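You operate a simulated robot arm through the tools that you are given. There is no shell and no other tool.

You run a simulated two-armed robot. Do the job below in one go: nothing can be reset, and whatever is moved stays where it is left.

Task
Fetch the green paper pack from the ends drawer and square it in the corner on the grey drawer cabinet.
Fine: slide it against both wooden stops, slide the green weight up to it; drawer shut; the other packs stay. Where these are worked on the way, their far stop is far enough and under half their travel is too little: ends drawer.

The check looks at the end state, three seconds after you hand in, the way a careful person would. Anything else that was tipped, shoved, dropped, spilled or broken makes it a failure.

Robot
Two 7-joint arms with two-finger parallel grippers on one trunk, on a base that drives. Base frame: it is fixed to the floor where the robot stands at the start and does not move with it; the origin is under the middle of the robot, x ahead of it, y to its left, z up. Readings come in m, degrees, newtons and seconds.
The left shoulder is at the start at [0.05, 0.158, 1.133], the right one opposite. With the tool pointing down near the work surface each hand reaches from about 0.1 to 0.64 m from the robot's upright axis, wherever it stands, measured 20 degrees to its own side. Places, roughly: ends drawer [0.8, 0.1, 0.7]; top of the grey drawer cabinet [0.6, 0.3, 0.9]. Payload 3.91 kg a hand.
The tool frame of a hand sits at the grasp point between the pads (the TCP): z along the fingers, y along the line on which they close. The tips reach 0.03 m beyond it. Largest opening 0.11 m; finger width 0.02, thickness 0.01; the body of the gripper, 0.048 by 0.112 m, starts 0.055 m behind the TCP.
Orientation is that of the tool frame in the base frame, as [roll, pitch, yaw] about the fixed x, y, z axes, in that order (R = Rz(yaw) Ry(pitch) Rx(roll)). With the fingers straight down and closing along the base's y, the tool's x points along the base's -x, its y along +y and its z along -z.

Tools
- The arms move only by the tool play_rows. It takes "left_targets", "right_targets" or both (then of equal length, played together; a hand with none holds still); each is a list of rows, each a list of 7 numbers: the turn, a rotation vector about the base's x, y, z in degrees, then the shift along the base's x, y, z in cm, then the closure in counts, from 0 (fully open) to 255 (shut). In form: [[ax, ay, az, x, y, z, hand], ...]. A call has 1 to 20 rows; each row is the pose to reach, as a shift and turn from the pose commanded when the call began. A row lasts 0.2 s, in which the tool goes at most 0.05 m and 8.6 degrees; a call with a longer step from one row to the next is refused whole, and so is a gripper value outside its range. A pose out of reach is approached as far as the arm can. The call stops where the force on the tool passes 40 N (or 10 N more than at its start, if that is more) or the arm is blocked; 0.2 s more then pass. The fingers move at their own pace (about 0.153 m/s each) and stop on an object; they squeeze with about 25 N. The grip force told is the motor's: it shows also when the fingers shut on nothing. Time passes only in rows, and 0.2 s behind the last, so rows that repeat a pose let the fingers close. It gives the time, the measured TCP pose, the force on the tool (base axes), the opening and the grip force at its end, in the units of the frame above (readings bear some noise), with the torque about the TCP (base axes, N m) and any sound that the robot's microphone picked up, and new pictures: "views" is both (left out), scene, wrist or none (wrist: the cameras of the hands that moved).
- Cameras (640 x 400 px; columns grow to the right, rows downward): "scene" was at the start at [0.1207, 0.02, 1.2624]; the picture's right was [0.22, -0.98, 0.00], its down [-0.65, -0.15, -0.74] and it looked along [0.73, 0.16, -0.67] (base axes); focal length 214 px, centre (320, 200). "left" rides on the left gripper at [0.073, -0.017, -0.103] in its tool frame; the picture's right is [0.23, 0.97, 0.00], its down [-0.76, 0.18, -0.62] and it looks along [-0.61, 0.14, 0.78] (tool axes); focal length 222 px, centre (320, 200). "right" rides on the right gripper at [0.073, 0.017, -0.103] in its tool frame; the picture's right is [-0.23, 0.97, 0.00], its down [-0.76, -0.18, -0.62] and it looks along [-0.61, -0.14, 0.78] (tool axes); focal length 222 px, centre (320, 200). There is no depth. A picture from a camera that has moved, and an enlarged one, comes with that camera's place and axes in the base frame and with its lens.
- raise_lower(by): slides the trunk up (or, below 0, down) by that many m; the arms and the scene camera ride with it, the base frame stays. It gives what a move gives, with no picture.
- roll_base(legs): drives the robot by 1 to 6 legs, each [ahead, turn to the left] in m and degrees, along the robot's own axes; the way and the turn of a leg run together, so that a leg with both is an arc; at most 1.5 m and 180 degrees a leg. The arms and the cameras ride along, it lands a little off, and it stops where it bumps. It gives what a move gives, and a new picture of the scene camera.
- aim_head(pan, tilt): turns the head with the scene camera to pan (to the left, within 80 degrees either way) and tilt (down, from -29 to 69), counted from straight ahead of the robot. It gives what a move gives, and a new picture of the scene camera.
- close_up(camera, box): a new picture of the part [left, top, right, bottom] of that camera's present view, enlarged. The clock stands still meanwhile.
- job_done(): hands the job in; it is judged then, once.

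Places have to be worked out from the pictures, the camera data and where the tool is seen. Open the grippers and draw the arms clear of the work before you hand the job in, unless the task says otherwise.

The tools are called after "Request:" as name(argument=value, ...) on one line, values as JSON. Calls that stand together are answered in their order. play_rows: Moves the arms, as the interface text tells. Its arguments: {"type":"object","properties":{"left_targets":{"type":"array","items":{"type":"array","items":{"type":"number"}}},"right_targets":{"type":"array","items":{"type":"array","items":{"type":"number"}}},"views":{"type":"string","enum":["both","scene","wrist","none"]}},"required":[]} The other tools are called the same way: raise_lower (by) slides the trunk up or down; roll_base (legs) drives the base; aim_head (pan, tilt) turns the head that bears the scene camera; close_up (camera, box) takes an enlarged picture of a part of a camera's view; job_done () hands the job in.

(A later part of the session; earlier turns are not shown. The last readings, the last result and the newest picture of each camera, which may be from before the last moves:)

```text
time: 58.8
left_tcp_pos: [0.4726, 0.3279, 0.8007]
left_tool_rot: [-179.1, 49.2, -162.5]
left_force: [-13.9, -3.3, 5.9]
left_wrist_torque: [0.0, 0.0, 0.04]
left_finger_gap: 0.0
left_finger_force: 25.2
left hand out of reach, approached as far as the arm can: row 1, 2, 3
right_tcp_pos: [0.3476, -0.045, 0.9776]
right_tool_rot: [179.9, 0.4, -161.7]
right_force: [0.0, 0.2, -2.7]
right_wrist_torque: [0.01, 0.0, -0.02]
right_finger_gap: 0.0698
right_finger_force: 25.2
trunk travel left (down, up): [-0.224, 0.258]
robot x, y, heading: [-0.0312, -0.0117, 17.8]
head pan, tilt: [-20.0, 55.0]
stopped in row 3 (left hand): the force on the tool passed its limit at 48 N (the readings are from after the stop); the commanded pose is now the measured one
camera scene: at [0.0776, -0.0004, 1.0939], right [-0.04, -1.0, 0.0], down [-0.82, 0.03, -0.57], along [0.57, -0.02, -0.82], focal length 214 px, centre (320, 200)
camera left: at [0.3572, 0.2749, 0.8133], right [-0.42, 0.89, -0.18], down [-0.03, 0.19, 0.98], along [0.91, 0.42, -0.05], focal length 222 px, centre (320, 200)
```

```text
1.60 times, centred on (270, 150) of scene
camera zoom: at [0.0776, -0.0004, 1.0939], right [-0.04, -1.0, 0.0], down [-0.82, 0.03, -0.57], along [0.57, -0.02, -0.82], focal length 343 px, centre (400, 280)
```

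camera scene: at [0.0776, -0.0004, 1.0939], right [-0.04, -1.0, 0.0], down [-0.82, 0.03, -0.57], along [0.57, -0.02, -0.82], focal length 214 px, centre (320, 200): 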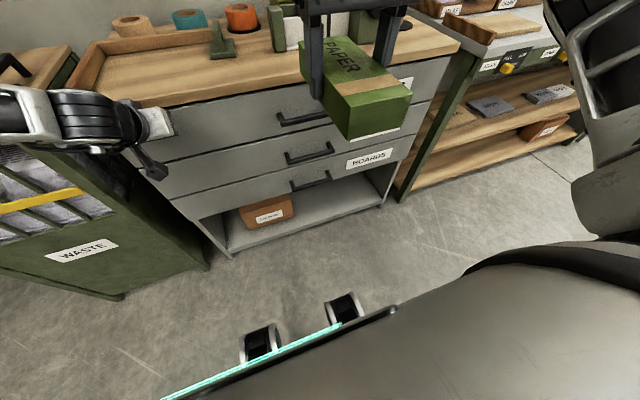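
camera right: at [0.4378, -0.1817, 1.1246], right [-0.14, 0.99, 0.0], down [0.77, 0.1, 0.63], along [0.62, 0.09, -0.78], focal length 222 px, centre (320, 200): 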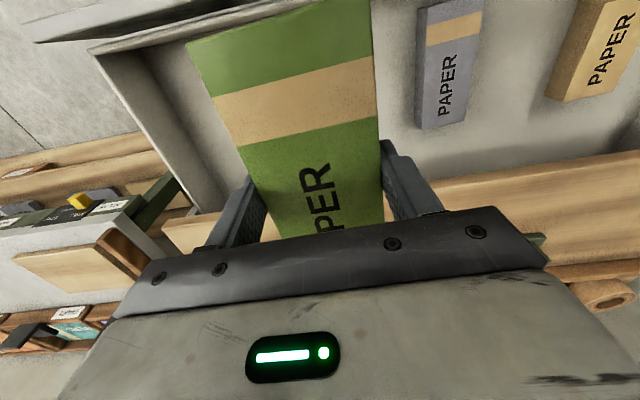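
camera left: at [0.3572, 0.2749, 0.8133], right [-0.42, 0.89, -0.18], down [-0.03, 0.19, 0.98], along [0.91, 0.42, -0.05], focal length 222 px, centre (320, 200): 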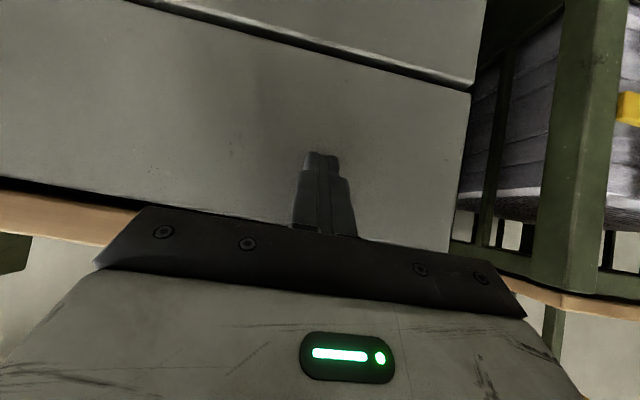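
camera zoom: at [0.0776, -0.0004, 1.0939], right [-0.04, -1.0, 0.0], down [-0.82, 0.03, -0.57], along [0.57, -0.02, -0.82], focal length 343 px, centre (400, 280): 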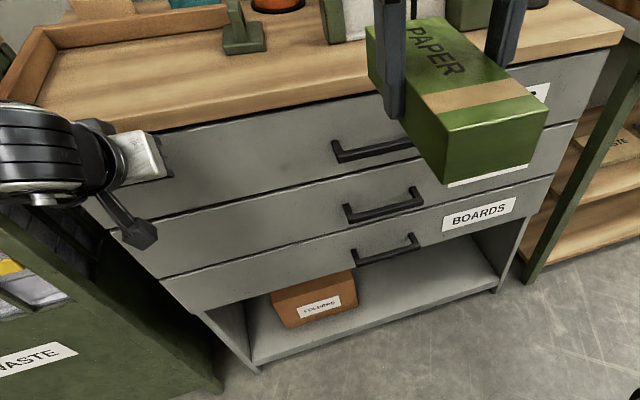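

The push ended at 48 N with the panel apparently flush with the ones below. I back off, raise the trunk, and return the left hand to fingers-down.

Request:
roll_base(legs=[[-0.12, 0]])

Request:
raise_lower(by=0.2)

Request:
play_rows(left_targets=[[-2.14, 6.81, 0, -1.5, 1.0, 1.5, 255], [-4.29, 13.6, 0, -3.0, 2.0, 3, 200], [-6.43, 20.4, 0, -4.5, 3.0, 5, 120], [-8.57, 27.3, 0, -6.0, 4.0, 7, 0], [-10.7, 34.1, 0, -7.5, 4.5, 9, 0], [-12.9, 40.9, 0, -8.5, 4.5, 11, 0], [-15.0, 47.7, 0, -9.5, 4.5, 12, 0]])

Request:
aim_head(pan=5, tilt=50)

```text
time: 60.0
left_tcp_pos: [0.3611, 0.2931, 0.7989]
left_tool_rot: [-179.1, 49.1, -162.6]
left_force: [0.1, 0.2, 0.1]
left_wrist_torque: [-0.01, -0.02, 0.02]
left_finger_gap: 0.0
left_finger_force: 24.4
right_tcp_pos: [0.2339, -0.0823, 0.9772]
right_tool_rot: [180.0, 0.3, -161.8]
right_force: [0.2, -1.3, -3.3]
right_wrist_torque: [0.01, 0.01, 0.0]
right_finger_gap: 0.0699
right_finger_force: 25.0
trunk travel left (down, up): [-0.224, 0.258]
robot x, y, heading: [-0.1411, -0.0462, 17.3]
head pan, tilt: [-20.0, 55.0]
camera scene: at [-0.0342, -0.0359, 1.0936], right [-0.04, -1.0, 0.0], down [-0.82, 0.04, -0.57], along [0.57, -0.02, -0.82], focal length 214 px, centre (320, 200)
```

scene: 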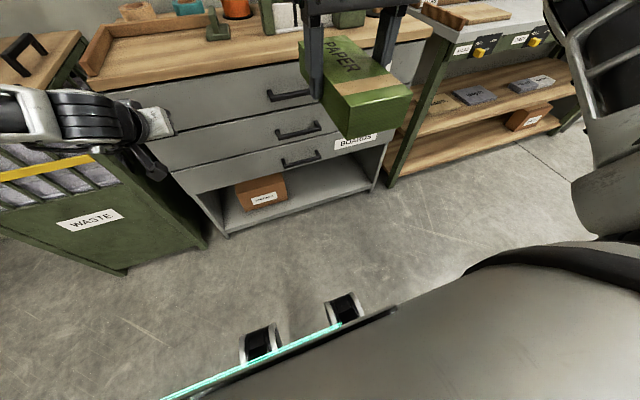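

```text
time: 62.2
left_tcp_pos: [0.3621, 0.2927, 0.9995]
left_tool_rot: [-179.2, 49.1, -162.6]
left_force: [-0.1, -0.1, 0.3]
left_wrist_torque: [0.01, -0.02, 0.01]
left_finger_gap: 0.0
left_finger_force: 24.6
right_tcp_pos: [0.2345, -0.0835, 1.1767]
right_tool_rot: [180.0, 0.3, -161.8]
right_force: [1.1, 1.0, -3.9]
right_wrist_torque: [-0.01, 0.06, 0.04]
right_finger_gap: 0.0699
right_finger_force: 25.0
trunk travel left (down, up): [-0.424, 0.058]
robot x, y, heading: [-0.1394, -0.0485, 17.7]
head pan, tilt: [-20.0, 55.0]
```

```text
time: 63.8
left_tcp_pos: [0.2661, 0.3377, 1.1191]
left_tool_rot: [-179.0, -1.0, -162.7]
left_force: [-0.3, -0.3, -0.2]
left_wrist_torque: [-0.01, 0.01, 0.01]
left_finger_gap: 0.1098
left_finger_force: 0.0
right_tcp_pos: [0.2346, -0.0818, 1.1773]
right_tool_rot: [179.9, 0.2, -161.8]
right_force: [-0.4, 0.2, -2.4]
right_wrist_torque: [0.0, 0.04, 0.01]
right_finger_gap: 0.0697
right_finger_force: 24.9
trunk travel left (down, up): [-0.424, 0.058]
robot x, y, heading: [-0.145, -0.0488, 17.7]
head pan, tilt: [-20.0, 55.0]
camera scene: at [-0.0339, -0.0357, 1.2936], right [-0.04, -1.0, 0.0], down [-0.82, 0.03, -0.57], along [0.57, -0.02, -0.82], focal length 214 px, centre (320, 200)
camera left: at [0.203, 0.3014, 1.224], right [-0.51, 0.86, -0.01], down [0.68, 0.41, 0.61], along [0.53, 0.3, -0.8], focal length 222 px, centre (320, 200)
```

scene: 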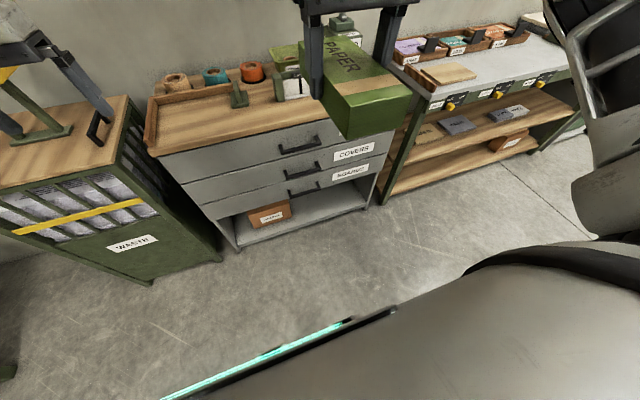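
left: 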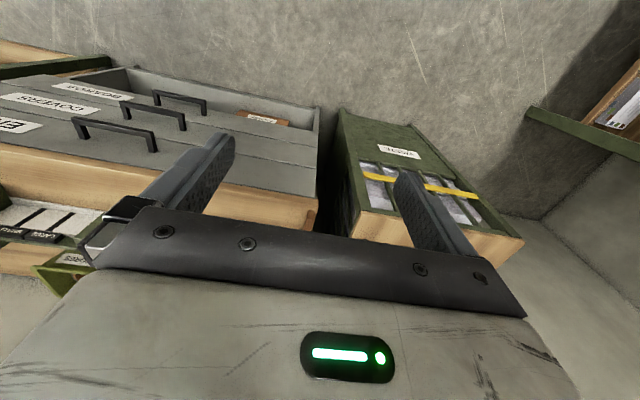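

```text
time: 64.7
left_tcp_pos: [0.2663, 0.3367, 1.1192]
left_tool_rot: [-179.2, -0.8, -162.5]
left_force: [0.2, 0.0, 0.0]
left_wrist_torque: [-0.04, -0.01, 0.01]
left_finger_gap: 0.1101
left_finger_force: 0.1
right_tcp_pos: [0.2343, -0.0822, 1.177]
right_tool_rot: [179.9, 0.3, -161.8]
right_force: [-0.2, -0.1, -3.1]
right_wrist_torque: [0.0, 0.01, 0.03]
right_finger_gap: 0.0698
right_finger_force: 25.1
trunk travel left (down, up): [-0.424, 0.058]
robot x, y, heading: [-0.1437, -0.0445, 17.5]
head pan, tilt: [5.0, 50.0]
camera scene: at [-0.0349, -0.0033, 1.3001], right [0.38, -0.92, 0.0], down [-0.71, -0.29, -0.64], along [0.59, 0.25, -0.77], focal length 214 px, centre (320, 200)
```

scene: 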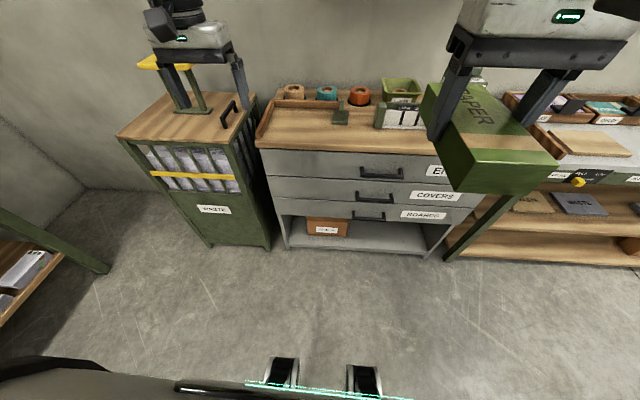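

The drawer looks shut. I check it enlarged, then drive forward to work at the countertop.

Request:
close_up(camera="scene", box=[250, 75, 490, 225])

Request:
roll_base(legs=[[0.34, 0]])

Request:
aim_head(pan=8, tilt=55)

```text
2.67 times, centred on (370, 150) of scene
camera zoom: at [-0.0349, -0.0033, 1.3001], right [0.38, -0.92, 0.0], down [-0.71, -0.29, -0.64], along [0.59, 0.25, -0.77], focal length 572 px, centre (187, 333)
```

zoom: 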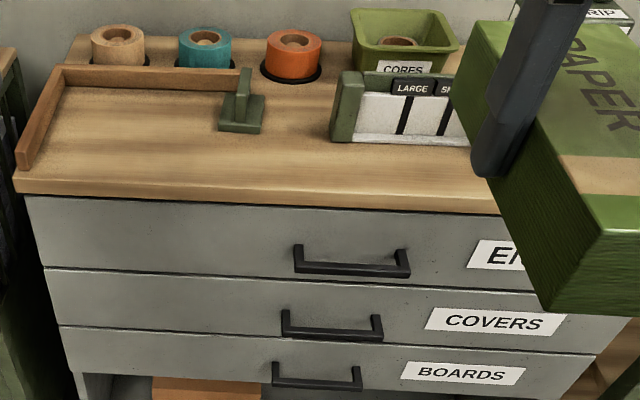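

```text
time: 66.9
left_tcp_pos: [0.5904, 0.441, 1.1186]
left_tool_rot: [-179.1, -0.9, -162.4]
left_force: [-0.6, 0.2, 0.1]
left_wrist_torque: [0.0, 0.0, 0.0]
left_finger_gap: 0.1099
left_finger_force: 0.0
right_tcp_pos: [0.5599, 0.0219, 1.1765]
right_tool_rot: [179.9, 0.3, -161.8]
right_force: [0.8, 0.8, -3.5]
right_wrist_torque: [-0.01, 0.02, 0.02]
right_finger_gap: 0.0697
right_finger_force: 24.9
trunk travel left (down, up): [-0.424, 0.058]
robot x, y, heading: [0.1836, 0.0562, 17.7]
head pan, tilt: [5.0, 50.0]
camera scene: at [0.2903, 0.0999, 1.3], right [0.38, -0.92, 0.0], down [-0.71, -0.29, -0.64], along [0.59, 0.25, -0.77], focal length 214 px, centre (320, 200)
```

scene: 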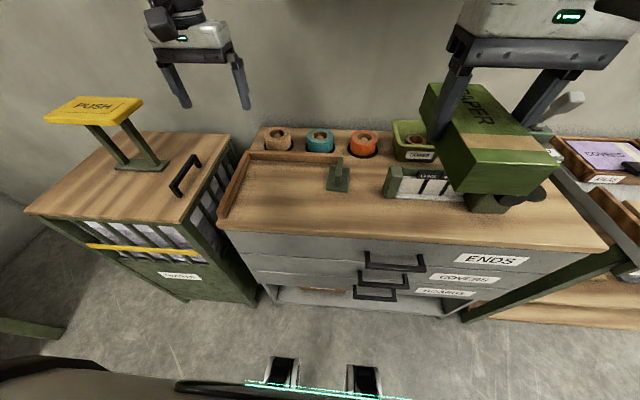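

```text
time: 67.6
left_tcp_pos: [0.5914, 0.4418, 1.1205]
left_tool_rot: [-179.1, -0.8, -162.5]
left_force: [0.3, -0.5, 0.7]
left_wrist_torque: [-0.02, -0.02, -0.02]
left_finger_gap: 0.1098
left_finger_force: 0.2
right_tcp_pos: [0.5581, 0.0208, 1.1771]
right_tool_rot: [179.9, 0.3, -161.7]
right_force: [0.6, -0.1, -2.6]
right_wrist_torque: [0.0, 0.03, 0.0]
right_finger_gap: 0.0697
right_finger_force: 24.9
trunk travel left (down, up): [-0.424, 0.058]
robot x, y, heading: [0.1767, 0.0564, 17.6]
head pan, tilt: [8.0, 55.0]
camera scene: at [0.2837, 0.1013, 1.2936], right [0.43, -0.9, 0.0], down [-0.74, -0.35, -0.57], along [0.52, 0.25, -0.82], focal length 214 px, centre (320, 200)
```

scene: 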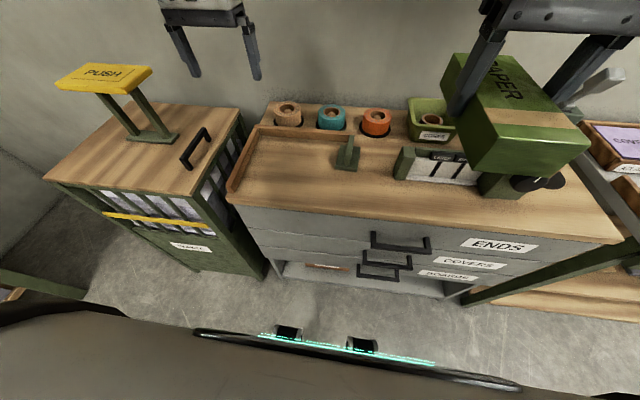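

The drawer is shut. I zoom on the corner and weight to pin down positions for placing.

Request:
close_up(camera="scene", box=[220, 100, 420, 225])

Request:
close_up(camera="scene", box=[310, 120, 390, 180])

```text
3.20 times, centred on (320, 162) of scene
camera zoom: at [0.2837, 0.1013, 1.2936], right [0.43, -0.9, 0.0], down [-0.74, -0.35, -0.57], along [0.52, 0.25, -0.82], focal length 686 px, centre (320, 320)
```

zoom: 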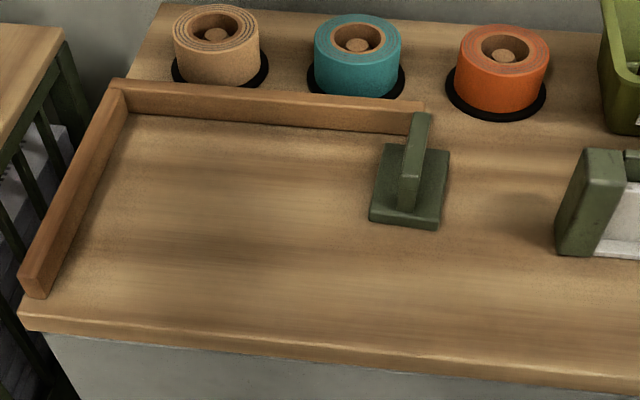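

```text
6.67 times, centred on (350, 150) of scene
camera zoom: at [0.2837, 0.1013, 1.2936], right [0.43, -0.9, 0.0], down [-0.74, -0.35, -0.57], along [0.52, 0.25, -0.82], focal length 1430 px, centre (120, 533)
```

zoom: 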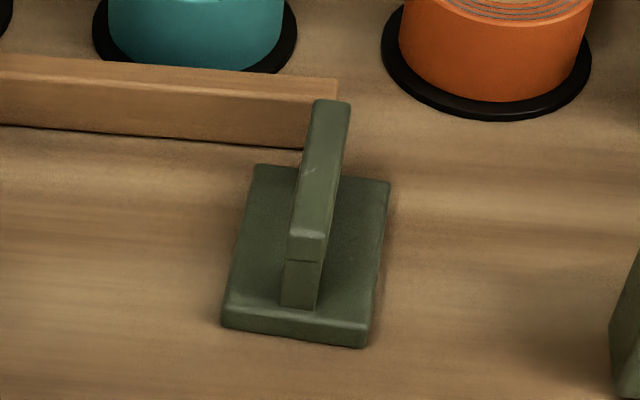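

Cabinet heading is 18.0°; the stops' inner corner is at S≈0.820, W≈0.2645 (18° frame), weight base at S 0.706–0.793, W −0.04…0.02. I move the left hand aside, then bring the pack over the free area left of the weight.

Request:
play_rows(left_targets=[[0, 0, 0, -4, 0.6, 0.6, 0], [0, 0, 0, -8, 1.2, 1.2, 0], [0, 0, 0, -12, 1.8, 1.8, 0], [0, 0, 0, -16, 2.4, 2.4, 0], [0, 0, 0, -20, 3.0, 3, 0]], views="none")

Request:
play_rows(right_targets=[[0, 0, 0, 0.8, 3.9, -1.4, 255], [0, 0, 0, 1.6, 7.9, -2.9, 255], [0, 0, 0, 2.5, 11.9, -4.3, 255], [0, 0, 0, 3.4, 16.0, -5.8, 255], [0, 0, 0, 4.2, 20.0, -7.3, 255], [0, 0, 0, 5.1, 24.0, -8.8, 255], [0, 0, 0, 5.9, 28.0, -10.2, 255], [0, 0, 0, 6.8, 32.0, -11.7, 255]])

```text
time: 68.8
left_tcp_pos: [0.3893, 0.4711, 1.1493]
left_tool_rot: [-179.0, -0.9, -162.5]
left_force: [-0.3, 0.1, 0.0]
left_wrist_torque: [0.0, 0.01, 0.04]
left_finger_gap: 0.1101
left_finger_force: 0.1
right_tcp_pos: [0.5569, 0.0209, 1.1774]
right_tool_rot: [179.9, 0.3, -161.7]
right_force: [-1.1, 0.6, -3.0]
right_wrist_torque: [-0.02, 0.01, 0.03]
right_finger_gap: 0.0696
right_finger_force: 24.9
trunk travel left (down, up): [-0.424, 0.058]
robot x, y, heading: [0.1824, 0.0559, 17.4]
head pan, tilt: [8.0, 55.0]
```

```text
time: 70.6
left_tcp_pos: [0.3901, 0.4714, 1.1501]
left_tool_rot: [-179.1, -0.8, -162.6]
left_force: [0.0, 0.4, 0.3]
left_wrist_torque: [-0.02, 0.03, 0.04]
left_finger_gap: 0.1103
left_finger_force: 0.2
right_tcp_pos: [0.6234, 0.3316, 1.0637]
right_tool_rot: [179.9, 0.4, -161.6]
right_force: [-1.3, -0.3, -2.7]
right_wrist_torque: [0.0, 0.05, 0.02]
right_finger_gap: 0.0697
right_finger_force: 25.3
right hand out of reach, approached as far as the arm can: row 8
trunk travel left (down, up): [-0.424, 0.058]
robot x, y, heading: [0.1792, 0.0585, 17.4]
head pan, tilt: [8.0, 55.0]
camera scene: at [0.2836, 0.1015, 1.2936], right [0.43, -0.9, 0.0], down [-0.74, -0.35, -0.57], along [0.52, 0.25, -0.82], focal length 214 px, centre (320, 200)
camera right: at [0.5498, 0.3252, 1.1667], right [-0.09, 1.0, 0.0], down [0.78, 0.07, 0.63], along [0.62, 0.06, -0.78], focal length 222 px, centre (320, 200)
```

scene: 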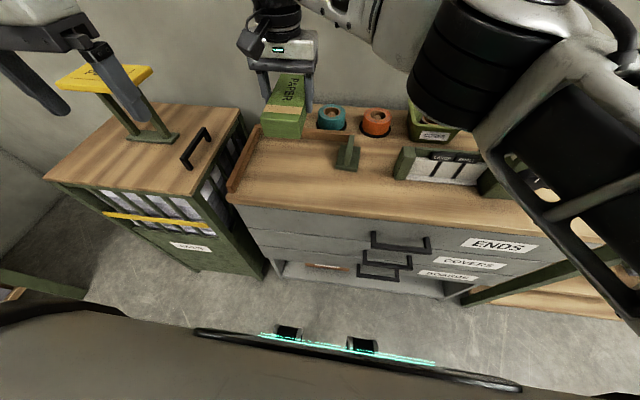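
right: 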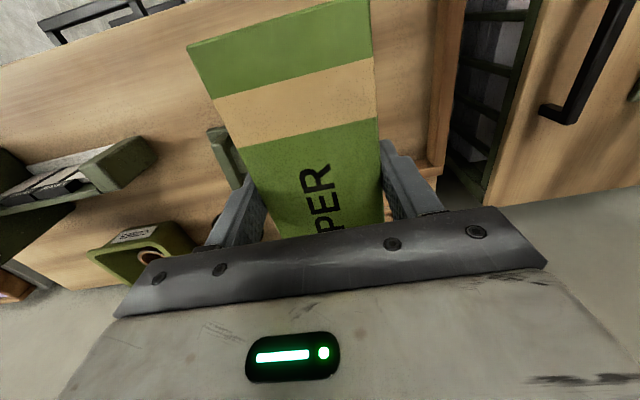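

The pack is at S≈0.695, W≈0.123, left of the weight. I lower it with the arm toward the countertop.

Request:
play_rows(right_targets=[[0, 0, 0, 0, 0, -3, 255], [0, 0, 0, 0, 0, -6, 255], [0, 0, 0, 0, 0, -9, 255], [0, 0, 0, 0, 0, -12, 255]])

```text
time: 71.6
left_tcp_pos: [0.3914, 0.4716, 1.1491]
left_tool_rot: [-179.1, -0.9, -162.5]
left_force: [-0.5, -0.5, 0.5]
left_wrist_torque: [0.04, -0.02, 0.0]
left_finger_gap: 0.1099
left_finger_force: 0.1
right_tcp_pos: [0.6245, 0.3309, 0.9431]
right_tool_rot: [180.0, 0.3, -161.6]
right_force: [-0.2, -0.4, -2.2]
right_wrist_torque: [-0.01, 0.04, 0.01]
right_finger_gap: 0.0697
right_finger_force: 24.6
trunk travel left (down, up): [-0.424, 0.058]
robot x, y, heading: [0.1812, 0.0591, 17.7]
head pan, tilt: [8.0, 55.0]
camera scene: at [0.2838, 0.1016, 1.2936], right [0.43, -0.9, 0.0], down [-0.74, -0.35, -0.57], along [0.52, 0.25, -0.82], focal length 214 px, centre (320, 200)
camera right: at [0.5507, 0.3257, 1.0459], right [-0.09, 1.0, 0.0], down [0.78, 0.07, 0.63], along [0.62, 0.06, -0.78], focal length 222 px, centre (320, 200)
```

scene: 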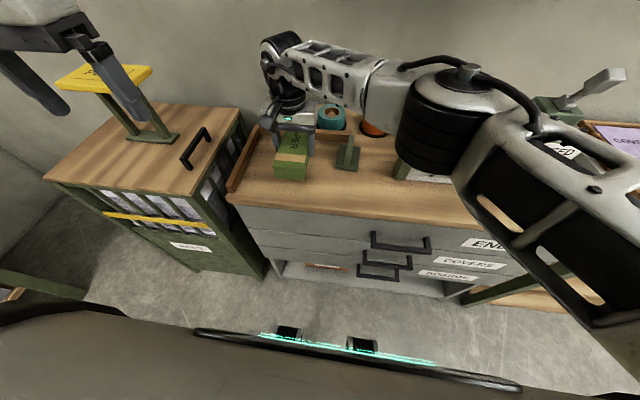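
right: 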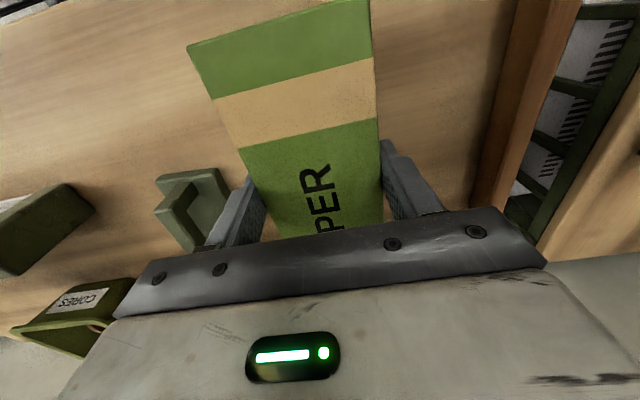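

Clear of weight and stops. I lower the last centimetres slowly, watching for contact force.

Request:
play_rows(right_targets=[[0, 0, 0, 0, 0, -1.2, 255], [0, 0, 0, 0, 0, -2.2, 255], [0, 0, 0, 0, 0, -3.0, 255], [0, 0, 0, 0, 0, -3.5, 255], [0, 0, 0, 0, 0, -3.9, 255]], views="none")

```text
time: 72.8
left_tcp_pos: [0.3913, 0.4698, 1.1486]
left_tool_rot: [-179.1, -0.9, -162.5]
left_force: [0.1, -0.6, 0.4]
left_wrist_torque: [0.01, 0.05, -0.04]
left_finger_gap: 0.1103
left_finger_force: 0.0
right_tcp_pos: [0.6242, 0.3306, 0.9037]
right_tool_rot: [179.8, 0.4, -161.7]
right_force: [-0.7, 0.8, -3.4]
right_wrist_torque: [0.0, 0.03, -0.02]
right_finger_gap: 0.0697
right_finger_force: 25.2
trunk travel left (down, up): [-0.424, 0.058]
robot x, y, heading: [0.1796, 0.0579, 17.6]
head pan, tilt: [8.0, 55.0]
```

No contact yet at TCP z 0.904. I go on in 3 mm steps.

Request:
play_rows(right_targets=[[0, 0, 0, 0, 0, -0.3, 255], [0, 0, 0, 0, 0, -0.6, 255]], views="none")

Request:
close_up(camera="scene", box=[230, 110, 390, 210])

```text
time: 73.4
left_tcp_pos: [0.391, 0.4704, 1.1492]
left_tool_rot: [-179.0, -0.8, -162.4]
left_force: [0.8, 0.7, -0.2]
left_wrist_torque: [0.01, -0.01, -0.03]
left_finger_gap: 0.1097
left_finger_force: 0.1
right_tcp_pos: [0.6231, 0.3284, 0.899]
right_tool_rot: [179.8, 0.4, -161.7]
right_force: [-0.3, 0.6, -1.4]
right_wrist_torque: [-0.03, -0.16, 0.01]
right_finger_gap: 0.0696
right_finger_force: 24.9
trunk travel left (down, up): [-0.424, 0.058]
robot x, y, heading: [0.1797, 0.0555, 17.5]
head pan, tilt: [8.0, 55.0]
```

```text
4.00 times, centred on (310, 160) of scene
camera zoom: at [0.2835, 0.1014, 1.2937], right [0.43, -0.9, 0.0], down [-0.74, -0.35, -0.57], along [0.52, 0.25, -0.82], focal length 858 px, centre (360, 360)
```

zoom: 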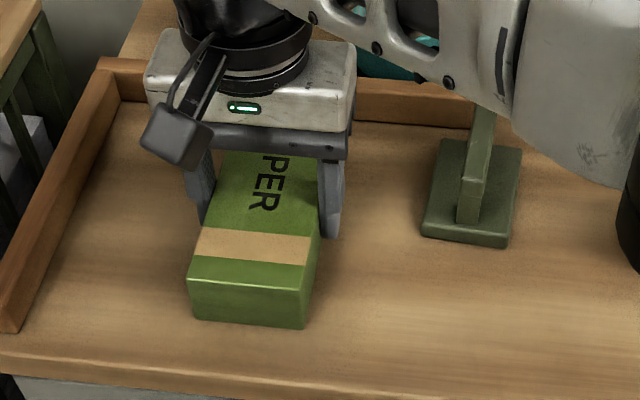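

The force shift shows the pack just touching the top (TCP z 0.899, countertop ≈0.859). I slide it toward the back stop while held.

Request:
play_rows(right_targets=[[0, 0, 0, 0.95, 0.31, 0, 255], [0, 0, 0, 1.9, 0.62, 0, 255], [0, 0, 0, 2.85, 0.93, 0, 255]], views="none")

```text
time: 74.2
left_tcp_pos: [0.3907, 0.4708, 1.1494]
left_tool_rot: [-179.1, -0.8, -162.4]
left_force: [0.2, -0.2, 0.8]
left_wrist_torque: [-0.02, 0.02, 0.0]
left_finger_gap: 0.1098
left_finger_force: 0.0
right_tcp_pos: [0.6243, 0.3278, 0.8994]
right_tool_rot: [179.9, 0.3, -161.7]
right_force: [1.4, 1.7, 0.3]
right_wrist_torque: [-0.03, -0.27, 0.06]
right_finger_gap: 0.0699
right_finger_force: 25.3
right hand out of reach, approached as far as the arm can: row 1, 2, 3
trunk travel left (down, up): [-0.424, 0.058]
robot x, y, heading: [0.1827, 0.0566, 17.5]
head pan, tilt: [8.0, 55.0]
```

Right arm is at its reach limit there; the pack rests on the top anyway. I release it, lift straight up and withdraw the right hand.

Request:
play_rows(right_targets=[[0, 0, 0, 0, 0, 0, 150], [0, 0, 0, 0, 0, 0, 40], [0, 0, 0, 0, 0, 0, 20], [0, 0, 0, 0, 0, 2, 20], [0, 0, 0, 0, 0, 5, 20], [0, 0, 0, 0, 0, 9, 20], [0, 0, 0, 0, 0, 13, 20], [0, 0, 0, -0.5, -3, 16, 20], [0, 0, 0, -2, -7, 18, 20], [0, 0, 0, -4, -11, 20, 20], [0, 0, 0, -6, -15, 22, 0], [0, 0, 0, -8, -19, 22, 0], [0, 0, 0, -10, -23, 22, 0], [0, 0, 0, -12, -26, 22, 0]])

Request:
close_up(camera="scene", box=[220, 100, 420, 225])

```text
time: 77.2
left_tcp_pos: [0.3907, 0.4713, 1.1483]
left_tool_rot: [-179.0, -0.9, -162.6]
left_force: [-0.6, 0.2, 0.1]
left_wrist_torque: [0.01, -0.01, 0.01]
left_finger_gap: 0.1099
left_finger_force: 0.2
right_tcp_pos: [0.504, 0.0669, 1.1207]
right_tool_rot: [179.9, 0.3, -161.8]
right_force: [0.1, -0.3, -0.4]
right_wrist_torque: [0.03, 0.03, -0.01]
right_finger_gap: 0.1102
right_finger_force: 0.0
trunk travel left (down, up): [-0.424, 0.058]
robot x, y, heading: [0.1797, 0.0541, 17.6]
head pan, tilt: [8.0, 55.0]
camera scene: at [0.2834, 0.1009, 1.2937], right [0.43, -0.9, 0.0], down [-0.74, -0.35, -0.57], along [0.52, 0.25, -0.82], focal length 214 px, centre (320, 200)
camera right: at [0.4302, 0.062, 1.2231], right [-0.09, 1.0, 0.0], down [0.78, 0.07, 0.63], along [0.62, 0.06, -0.78], focal length 222 px, centre (320, 200)
```

scene: 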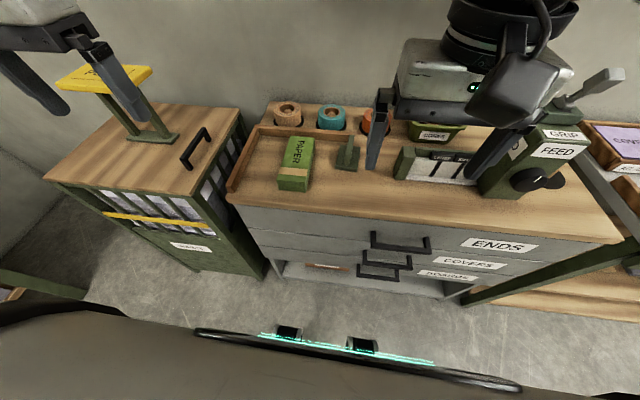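
right: 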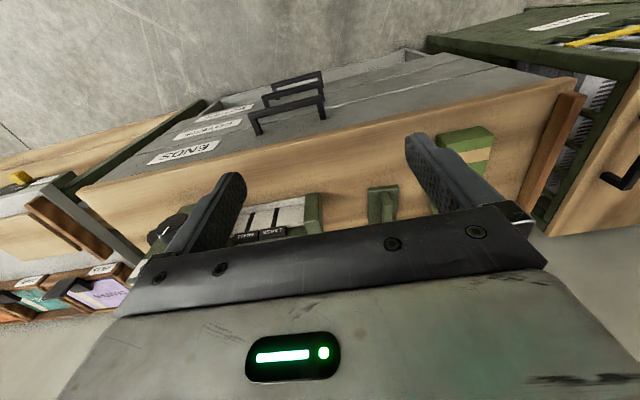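

```text
3.20 times, centred on (320, 162) of scene
camera zoom: at [0.2834, 0.1009, 1.2937], right [0.43, -0.9, 0.0], down [-0.74, -0.35, -0.57], along [0.52, 0.25, -0.82], focal length 686 px, centre (320, 320)
```

zoom: 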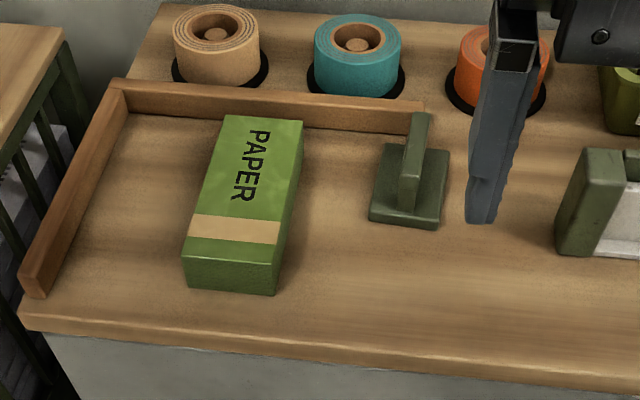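

The pack lies squared at W 0.087–0.158, S 0.62–0.78; gaps are ~10.6 cm to the left stop and ~4 cm to the back stop. I move the right hand aside and bring the left hand, fingers shut, between pack and weight.

Request:
play_rows(right_targets=[[0, 0, 0, -1.5, -4, 1, 0], [0, 0, 0, -3, -8, 2, 0], [0, 0, 0, -4.5, -12, 3, 0]], views="none")

Request:
play_rows(left_targets=[[0, 0, 0, 3.2, -2.5, -1.3, 60], [0, 0, 0, 6.5, -5.1, -2.6, 120], [0, 0, 0, 9.7, -7.6, -3.9, 200], [0, 0, 0, 12.9, -10.1, -5.2, 255], [0, 0, 0, 16.1, -12.7, -6.5, 255], [0, 0, 0, 19.4, -15.2, -8.5, 255], [0, 0, 0, 22.6, -17.7, -10.5, 255], [0, 0, 0, 25.8, -20.3, -12.5, 255]])

Request:
close_up(camera="scene", box=[220, 80, 420, 205])

```text
time: 78.0
left_tcp_pos: [0.3907, 0.4688, 1.1494]
left_tool_rot: [-179.2, -0.7, -162.5]
left_force: [0.1, 0.6, 0.2]
left_wrist_torque: [0.01, 0.0, 0.04]
left_finger_gap: 0.1103
left_finger_force: 0.1
right_tcp_pos: [0.4589, -0.053, 1.1502]
right_tool_rot: [179.9, 0.3, -161.6]
right_force: [-0.3, 0.1, -0.5]
right_wrist_torque: [-0.01, -0.02, -0.02]
right_finger_gap: 0.11
right_finger_force: 0.0
trunk travel left (down, up): [-0.424, 0.058]
robot x, y, heading: [0.1813, 0.0566, 17.6]
head pan, tilt: [8.0, 55.0]
```

```text
time: 79.8
left_tcp_pos: [0.575, 0.3239, 1.0495]
left_tool_rot: [-178.9, -0.9, -162.4]
left_force: [-0.4, 0.0, -0.2]
left_wrist_torque: [0.01, -0.02, 0.0]
left_finger_gap: 0.0
left_finger_force: 24.9
left hand out of reach, approached as far as the arm can: row 6, 7, 8
right_tcp_pos: [0.4591, -0.0505, 1.1481]
right_tool_rot: [179.9, 0.3, -161.7]
right_force: [-0.4, 0.2, 0.8]
right_wrist_torque: [0.0, -0.02, 0.01]
right_finger_gap: 0.11
right_finger_force: 0.1
trunk travel left (down, up): [-0.424, 0.058]
robot x, y, heading: [0.179, 0.053, 17.7]
head pan, tilt: [8.0, 55.0]
camera scene: at [0.2835, 0.1014, 1.2936], right [0.43, -0.9, 0.0], down [-0.74, -0.35, -0.57], along [0.52, 0.25, -0.82], focal length 214 px, centre (320, 200)
camera left: at [0.5122, 0.2878, 1.1547], right [-0.51, 0.86, -0.01], down [0.68, 0.41, 0.61], along [0.53, 0.3, -0.79], focal length 222 px, centre (320, 200)
```

scene: 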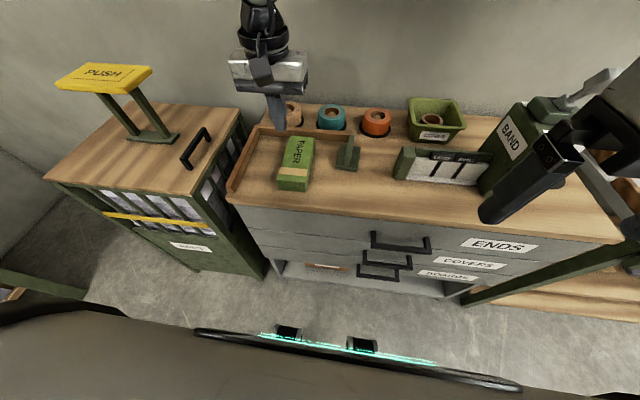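
left: 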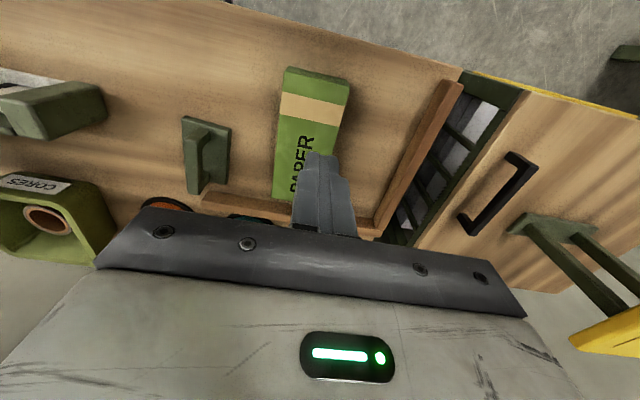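

```text
3.20 times, centred on (320, 142) of scene
camera zoom: at [0.2835, 0.1014, 1.2936], right [0.43, -0.9, 0.0], down [-0.74, -0.35, -0.57], along [0.52, 0.25, -0.82], focal length 686 px, centre (320, 384)
```

zoom: 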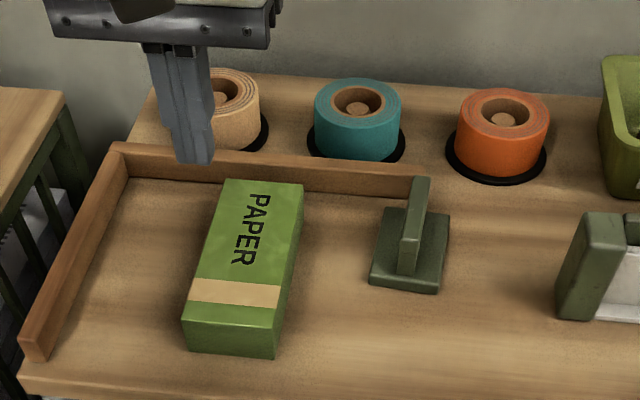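

The left arm stops short at S≈0.65. The base still has clearance to the cabinet (its front is about 0.22 m ahead of the axis), so I drive 8 cm closer.

Request:
roll_base(legs=[[0.08, 0]])

Request:
play_rows(left_targets=[[0, 0, 0.4, -0.1, -3, 0, 255], [0, 0, 0.4, -0.2, -6, -1, 255], [0, 0, 0.4, -0.3, -8, -2, 255]])

```text
time: 80.8
left_tcp_pos: [0.6527, 0.3494, 1.0506]
left_tool_rot: [-179.0, -0.9, -162.5]
left_force: [0.4, 0.3, -0.7]
left_wrist_torque: [-0.01, 0.05, -0.03]
left_finger_gap: 0.0
left_finger_force: 24.8
right_tcp_pos: [0.5347, -0.0271, 1.1486]
right_tool_rot: [179.9, 0.2, -161.7]
right_force: [-0.6, -0.2, 0.4]
right_wrist_torque: [-0.03, 0.05, -0.02]
right_finger_gap: 0.1098
right_finger_force: 0.0
trunk travel left (down, up): [-0.424, 0.058]
robot x, y, heading: [0.2565, 0.0793, 17.6]
head pan, tilt: [8.0, 55.0]
camera scene: at [0.3607, 0.1258, 1.2935], right [0.43, -0.9, 0.0], down [-0.74, -0.35, -0.57], along [0.52, 0.25, -0.82], focal length 214 px, centre (320, 200)
```

scene: 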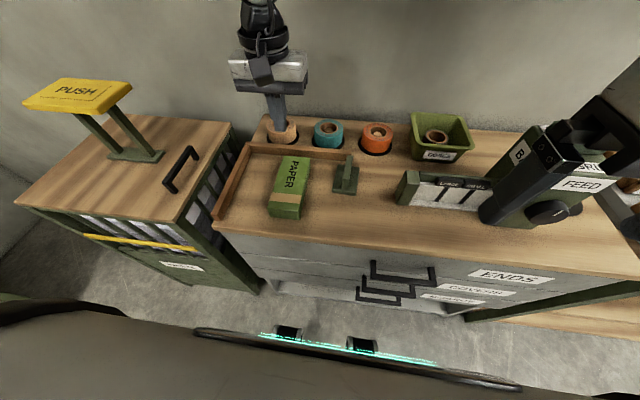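

```text
time: 81.6
left_tcp_pos: [0.616, 0.3102, 1.0426]
left_tool_rot: [-179.1, -0.7, -162.1]
left_force: [0.4, 0.4, 0.2]
left_wrist_torque: [0.02, -0.01, 0.02]
left_finger_gap: 0.0001
left_finger_force: 24.6
left hand out of reach, approached as far as the arm can: row 1, 2, 3
right_tcp_pos: [0.5341, -0.0273, 1.1487]
right_tool_rot: [179.9, 0.3, -161.7]
right_force: [1.5, 0.3, -0.5]
right_wrist_torque: [-0.03, 0.02, 0.0]
right_finger_gap: 0.1101
right_finger_force: 0.0
trunk travel left (down, up): [-0.424, 0.058]
robot x, y, heading: [0.2545, 0.0822, 17.7]
head pan, tilt: [8.0, 55.0]
camera scene: at [0.3599, 0.1256, 1.2936], right [0.43, -0.9, 0.0], down [-0.74, -0.35, -0.57], along [0.52, 0.25, -0.82], focal length 214 px, centre (320, 200)
camera left: at [0.5529, 0.2728, 1.1459], right [-0.52, 0.86, -0.01], down [0.67, 0.42, 0.61], along [0.53, 0.3, -0.79], focal length 222 px, centre (320, 200)
```

scene: 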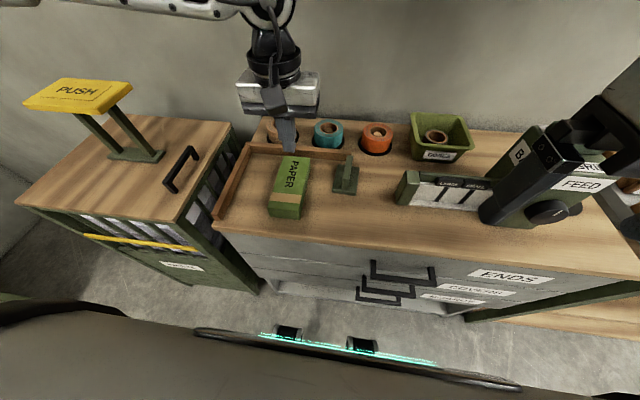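
left: 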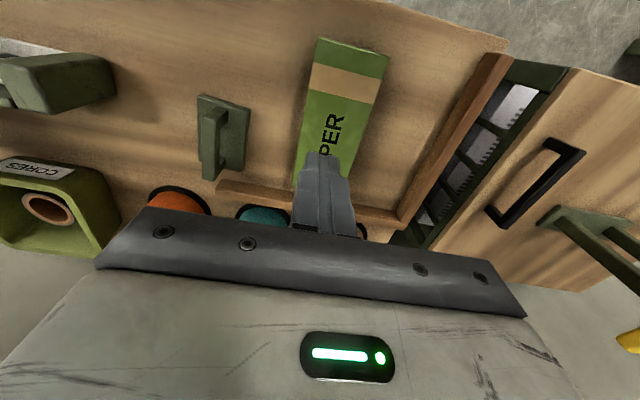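

The left arm can't get far enough inward, but the right arm can reach there. I withdraw the left hand and bring the right one, fingers shut, between weight and pack.

Request:
play_rows(left_targets=[[0, 0, 0, -2, 2, 3, 255], [0, 0, 0, -5.5, 4.5, 5, 255], [0, 0, 0, -9, 7, 6, 255], [0, 0, 0, -12.8, 9.6, 6, 255], [0, 0, 0, -16.8, 12.4, 6, 255], [0, 0, 0, -20.7, 15, 6, 255], [0, 0, 0, -24.7, 17.7, 6, 255]], views="none")

Request:
play_rows(right_targets=[[0, 0, 0, 1.4, 3.7, -1.5, 60], [0, 0, 0, 2.8, 7.4, -3, 120], [0, 0, 0, 4.3, 11.1, -5, 200], [0, 0, 0, 5.7, 14.8, -7, 255], [0, 0, 0, 7.1, 18.5, -9, 255], [0, 0, 0, 8.5, 22.2, -11, 255], [0, 0, 0, 10, 25.9, -13, 255], [0, 0, 0, 11.4, 29.6, -14.9, 255]])

Request:
close_up(camera="scene", box=[210, 100, 410, 225])

```text
time: 83.2
left_tcp_pos: [0.3806, 0.4803, 1.1035]
left_tool_rot: [-178.4, 0.3, -162.5]
left_force: [-1.3, 0.8, 1.9]
left_wrist_torque: [-0.08, -0.07, -0.03]
left_finger_gap: 0.0
left_finger_force: 25.1
left hand out of reach, approached as far as the arm can: row 7
right_tcp_pos: [0.534, -0.0281, 1.1492]
right_tool_rot: [179.9, 0.3, -161.7]
right_force: [0.4, -0.5, 0.2]
right_wrist_torque: [0.01, -0.02, 0.04]
right_finger_gap: 0.1099
right_finger_force: 0.1
trunk travel left (down, up): [-0.424, 0.058]
robot x, y, heading: [0.2583, 0.0795, 17.4]
head pan, tilt: [8.0, 55.0]
```

```text
time: 85.0
left_tcp_pos: [0.3791, 0.4808, 1.1007]
left_tool_rot: [-178.4, -0.9, -162.3]
left_force: [-0.2, -0.5, 0.3]
left_wrist_torque: [0.0, 0.0, -0.04]
left_finger_gap: 0.0002
left_finger_force: 25.0
right_tcp_pos: [0.6489, 0.2685, 0.9993]
right_tool_rot: [179.9, 0.4, -161.8]
right_force: [0.1, -0.1, 0.1]
right_wrist_torque: [-0.02, -0.04, 0.01]
right_finger_gap: 0.0
right_finger_force: 24.6
trunk travel left (down, up): [-0.424, 0.058]
robot x, y, heading: [0.2612, 0.0811, 18.0]
head pan, tilt: [8.0, 55.0]
camera scene: at [0.3598, 0.1262, 1.2936], right [0.43, -0.9, 0.0], down [-0.74, -0.35, -0.57], along [0.52, 0.25, -0.82], focal length 214 px, centre (320, 200)
camera right: at [0.576, 0.2628, 1.1024], right [-0.09, 1.0, 0.0], down [0.78, 0.07, 0.63], along [0.62, 0.06, -0.78], focal length 222 px, centre (320, 200)
```

scene: 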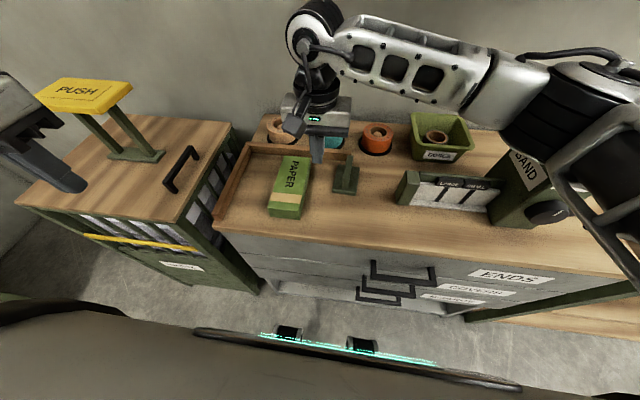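
right: 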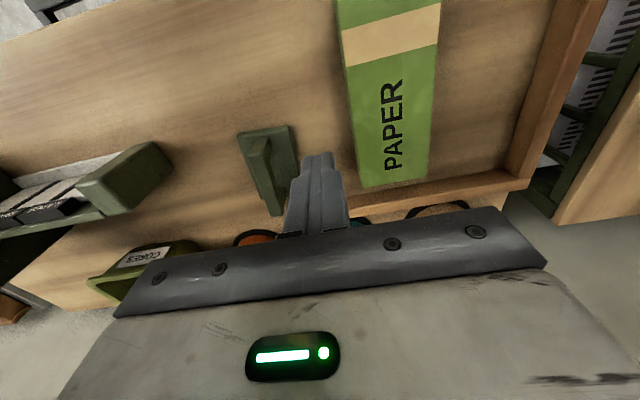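

```text
3.20 times, centred on (310, 162) of scene
camera zoom: at [0.3598, 0.1262, 1.2936], right [0.43, -0.9, 0.0], down [-0.74, -0.35, -0.57], along [0.52, 0.25, -0.82], focal length 686 px, centre (352, 320)
```

zoom: 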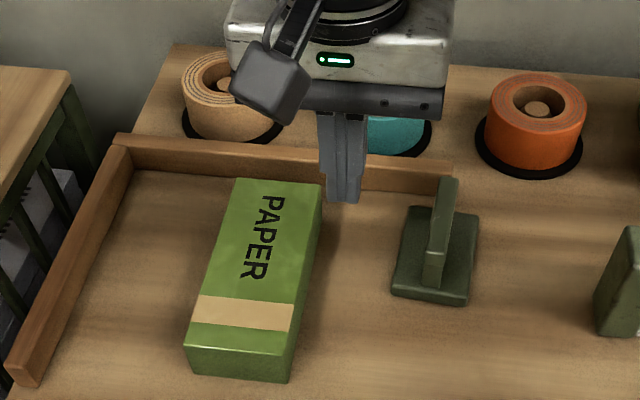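

The right fingers are between weight and pack. I lower them to 1 cm above the top and push the pack leftward at mid-length.

Request:
play_rows(right_targets=[[0, 0, 0, 0, 0, -3, 255], [0, 0, 0, 0, 0, -6, 255], [0, 0, 0, 0, 0, -8.5, 255], [0, 0, 0, 0, 0, -9.8, 255], [0, 0, 0, -0.46, 1.43, -9.8, 255], [0, 0, 0, -0.93, 2.85, -9.8, 255], [0, 0, 0, -1.4, 4.3, -9.8, 255], [0, 0, 0, -1.85, 5.7, -9.8, 255], [0, 0, 0, -2.3, 7.1, -9.8, 255], [0, 0, 0, -2.8, 8.6, -9.8, 255], [0, 0, 0, -3.2, 10.0, -9.8, 255]])

Request:
close_up(camera="scene", box=[210, 100, 410, 225])

```text
time: 87.4
left_tcp_pos: [0.3797, 0.4807, 1.1007]
left_tool_rot: [-178.4, -0.7, -162.3]
left_force: [0.3, 0.2, 0.2]
left_wrist_torque: [0.01, -0.03, 0.0]
left_finger_gap: 0.0003
left_finger_force: 25.2
right_tcp_pos: [0.616, 0.3697, 0.9014]
right_tool_rot: [179.9, 0.3, -161.7]
right_force: [-0.3, 0.6, 0.9]
right_wrist_torque: [0.01, -0.02, -0.02]
right_finger_gap: 0.0
right_finger_force: 24.6
trunk travel left (down, up): [-0.424, 0.058]
robot x, y, heading: [0.2565, 0.08, 17.6]
head pan, tilt: [8.0, 55.0]
camera scene: at [0.3596, 0.1258, 1.2936], right [0.43, -0.9, 0.0], down [-0.74, -0.35, -0.57], along [0.52, 0.25, -0.82], focal length 214 px, centre (320, 200)
camera right: at [0.5429, 0.3635, 1.005], right [-0.09, 1.0, 0.0], down [0.78, 0.07, 0.63], along [0.62, 0.06, -0.78], focal length 222 px, centre (320, 200)
```

scene: 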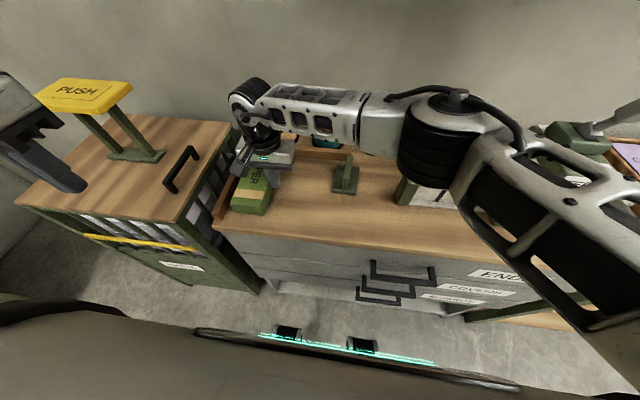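
right: 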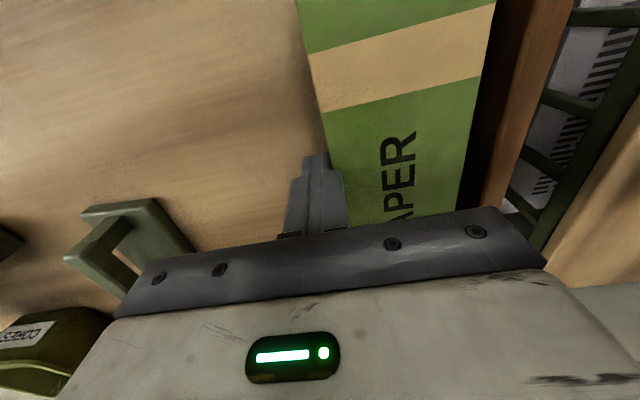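

```text
3.20 times, centred on (310, 162) of scene
camera zoom: at [0.3596, 0.1258, 1.2936], right [0.43, -0.9, 0.0], down [-0.74, -0.35, -0.57], along [0.52, 0.25, -0.82], focal length 686 px, centre (352, 320)
```

zoom: 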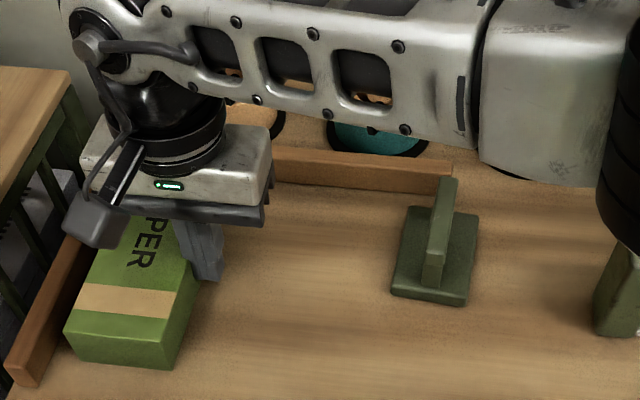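

The pack is near the left stop and still square. I push the last ~2 cm in small steps until contact force appears.

Request:
play_rows(right_targets=[[0, 0, 0, -0.22, 0.67, 0, 255], [0, 0, 0, -0.43, 1.33, 0, 255], [0, 0, 0, -0.62, 1.9, 0, 255], [0, 0, 0, -0.71, 2.19, 0, 255]], views="wrist")

```text
time: 88.4
left_tcp_pos: [0.3796, 0.4799, 1.1011]
left_tool_rot: [-178.5, -0.8, -162.3]
left_force: [-0.9, 0.8, 0.7]
left_wrist_torque: [0.02, -0.01, -0.03]
left_finger_gap: 0.0
left_finger_force: 25.7
right_tcp_pos: [0.6149, 0.3743, 0.9015]
right_tool_rot: [180.0, 0.2, -161.7]
right_force: [0.3, 0.6, 0.1]
right_wrist_torque: [-0.05, 0.0, -0.01]
right_finger_gap: 0.0
right_finger_force: 25.0
right hand out of reach, approached as far as the arm can: row 2, 3, 4
trunk travel left (down, up): [-0.424, 0.058]
robot x, y, heading: [0.2557, 0.084, 17.7]
head pan, tilt: [8.0, 55.0]
camera right: at [0.5409, 0.3694, 1.0048], right [-0.09, 1.0, 0.0], down [0.78, 0.07, 0.63], along [0.62, 0.06, -0.78], focal length 222 px, centre (320, 200)
```

right: 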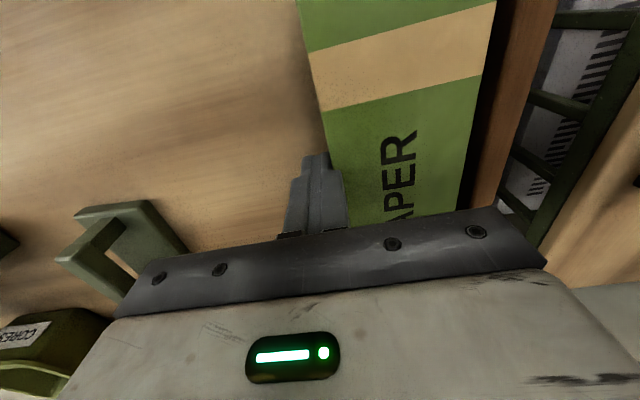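

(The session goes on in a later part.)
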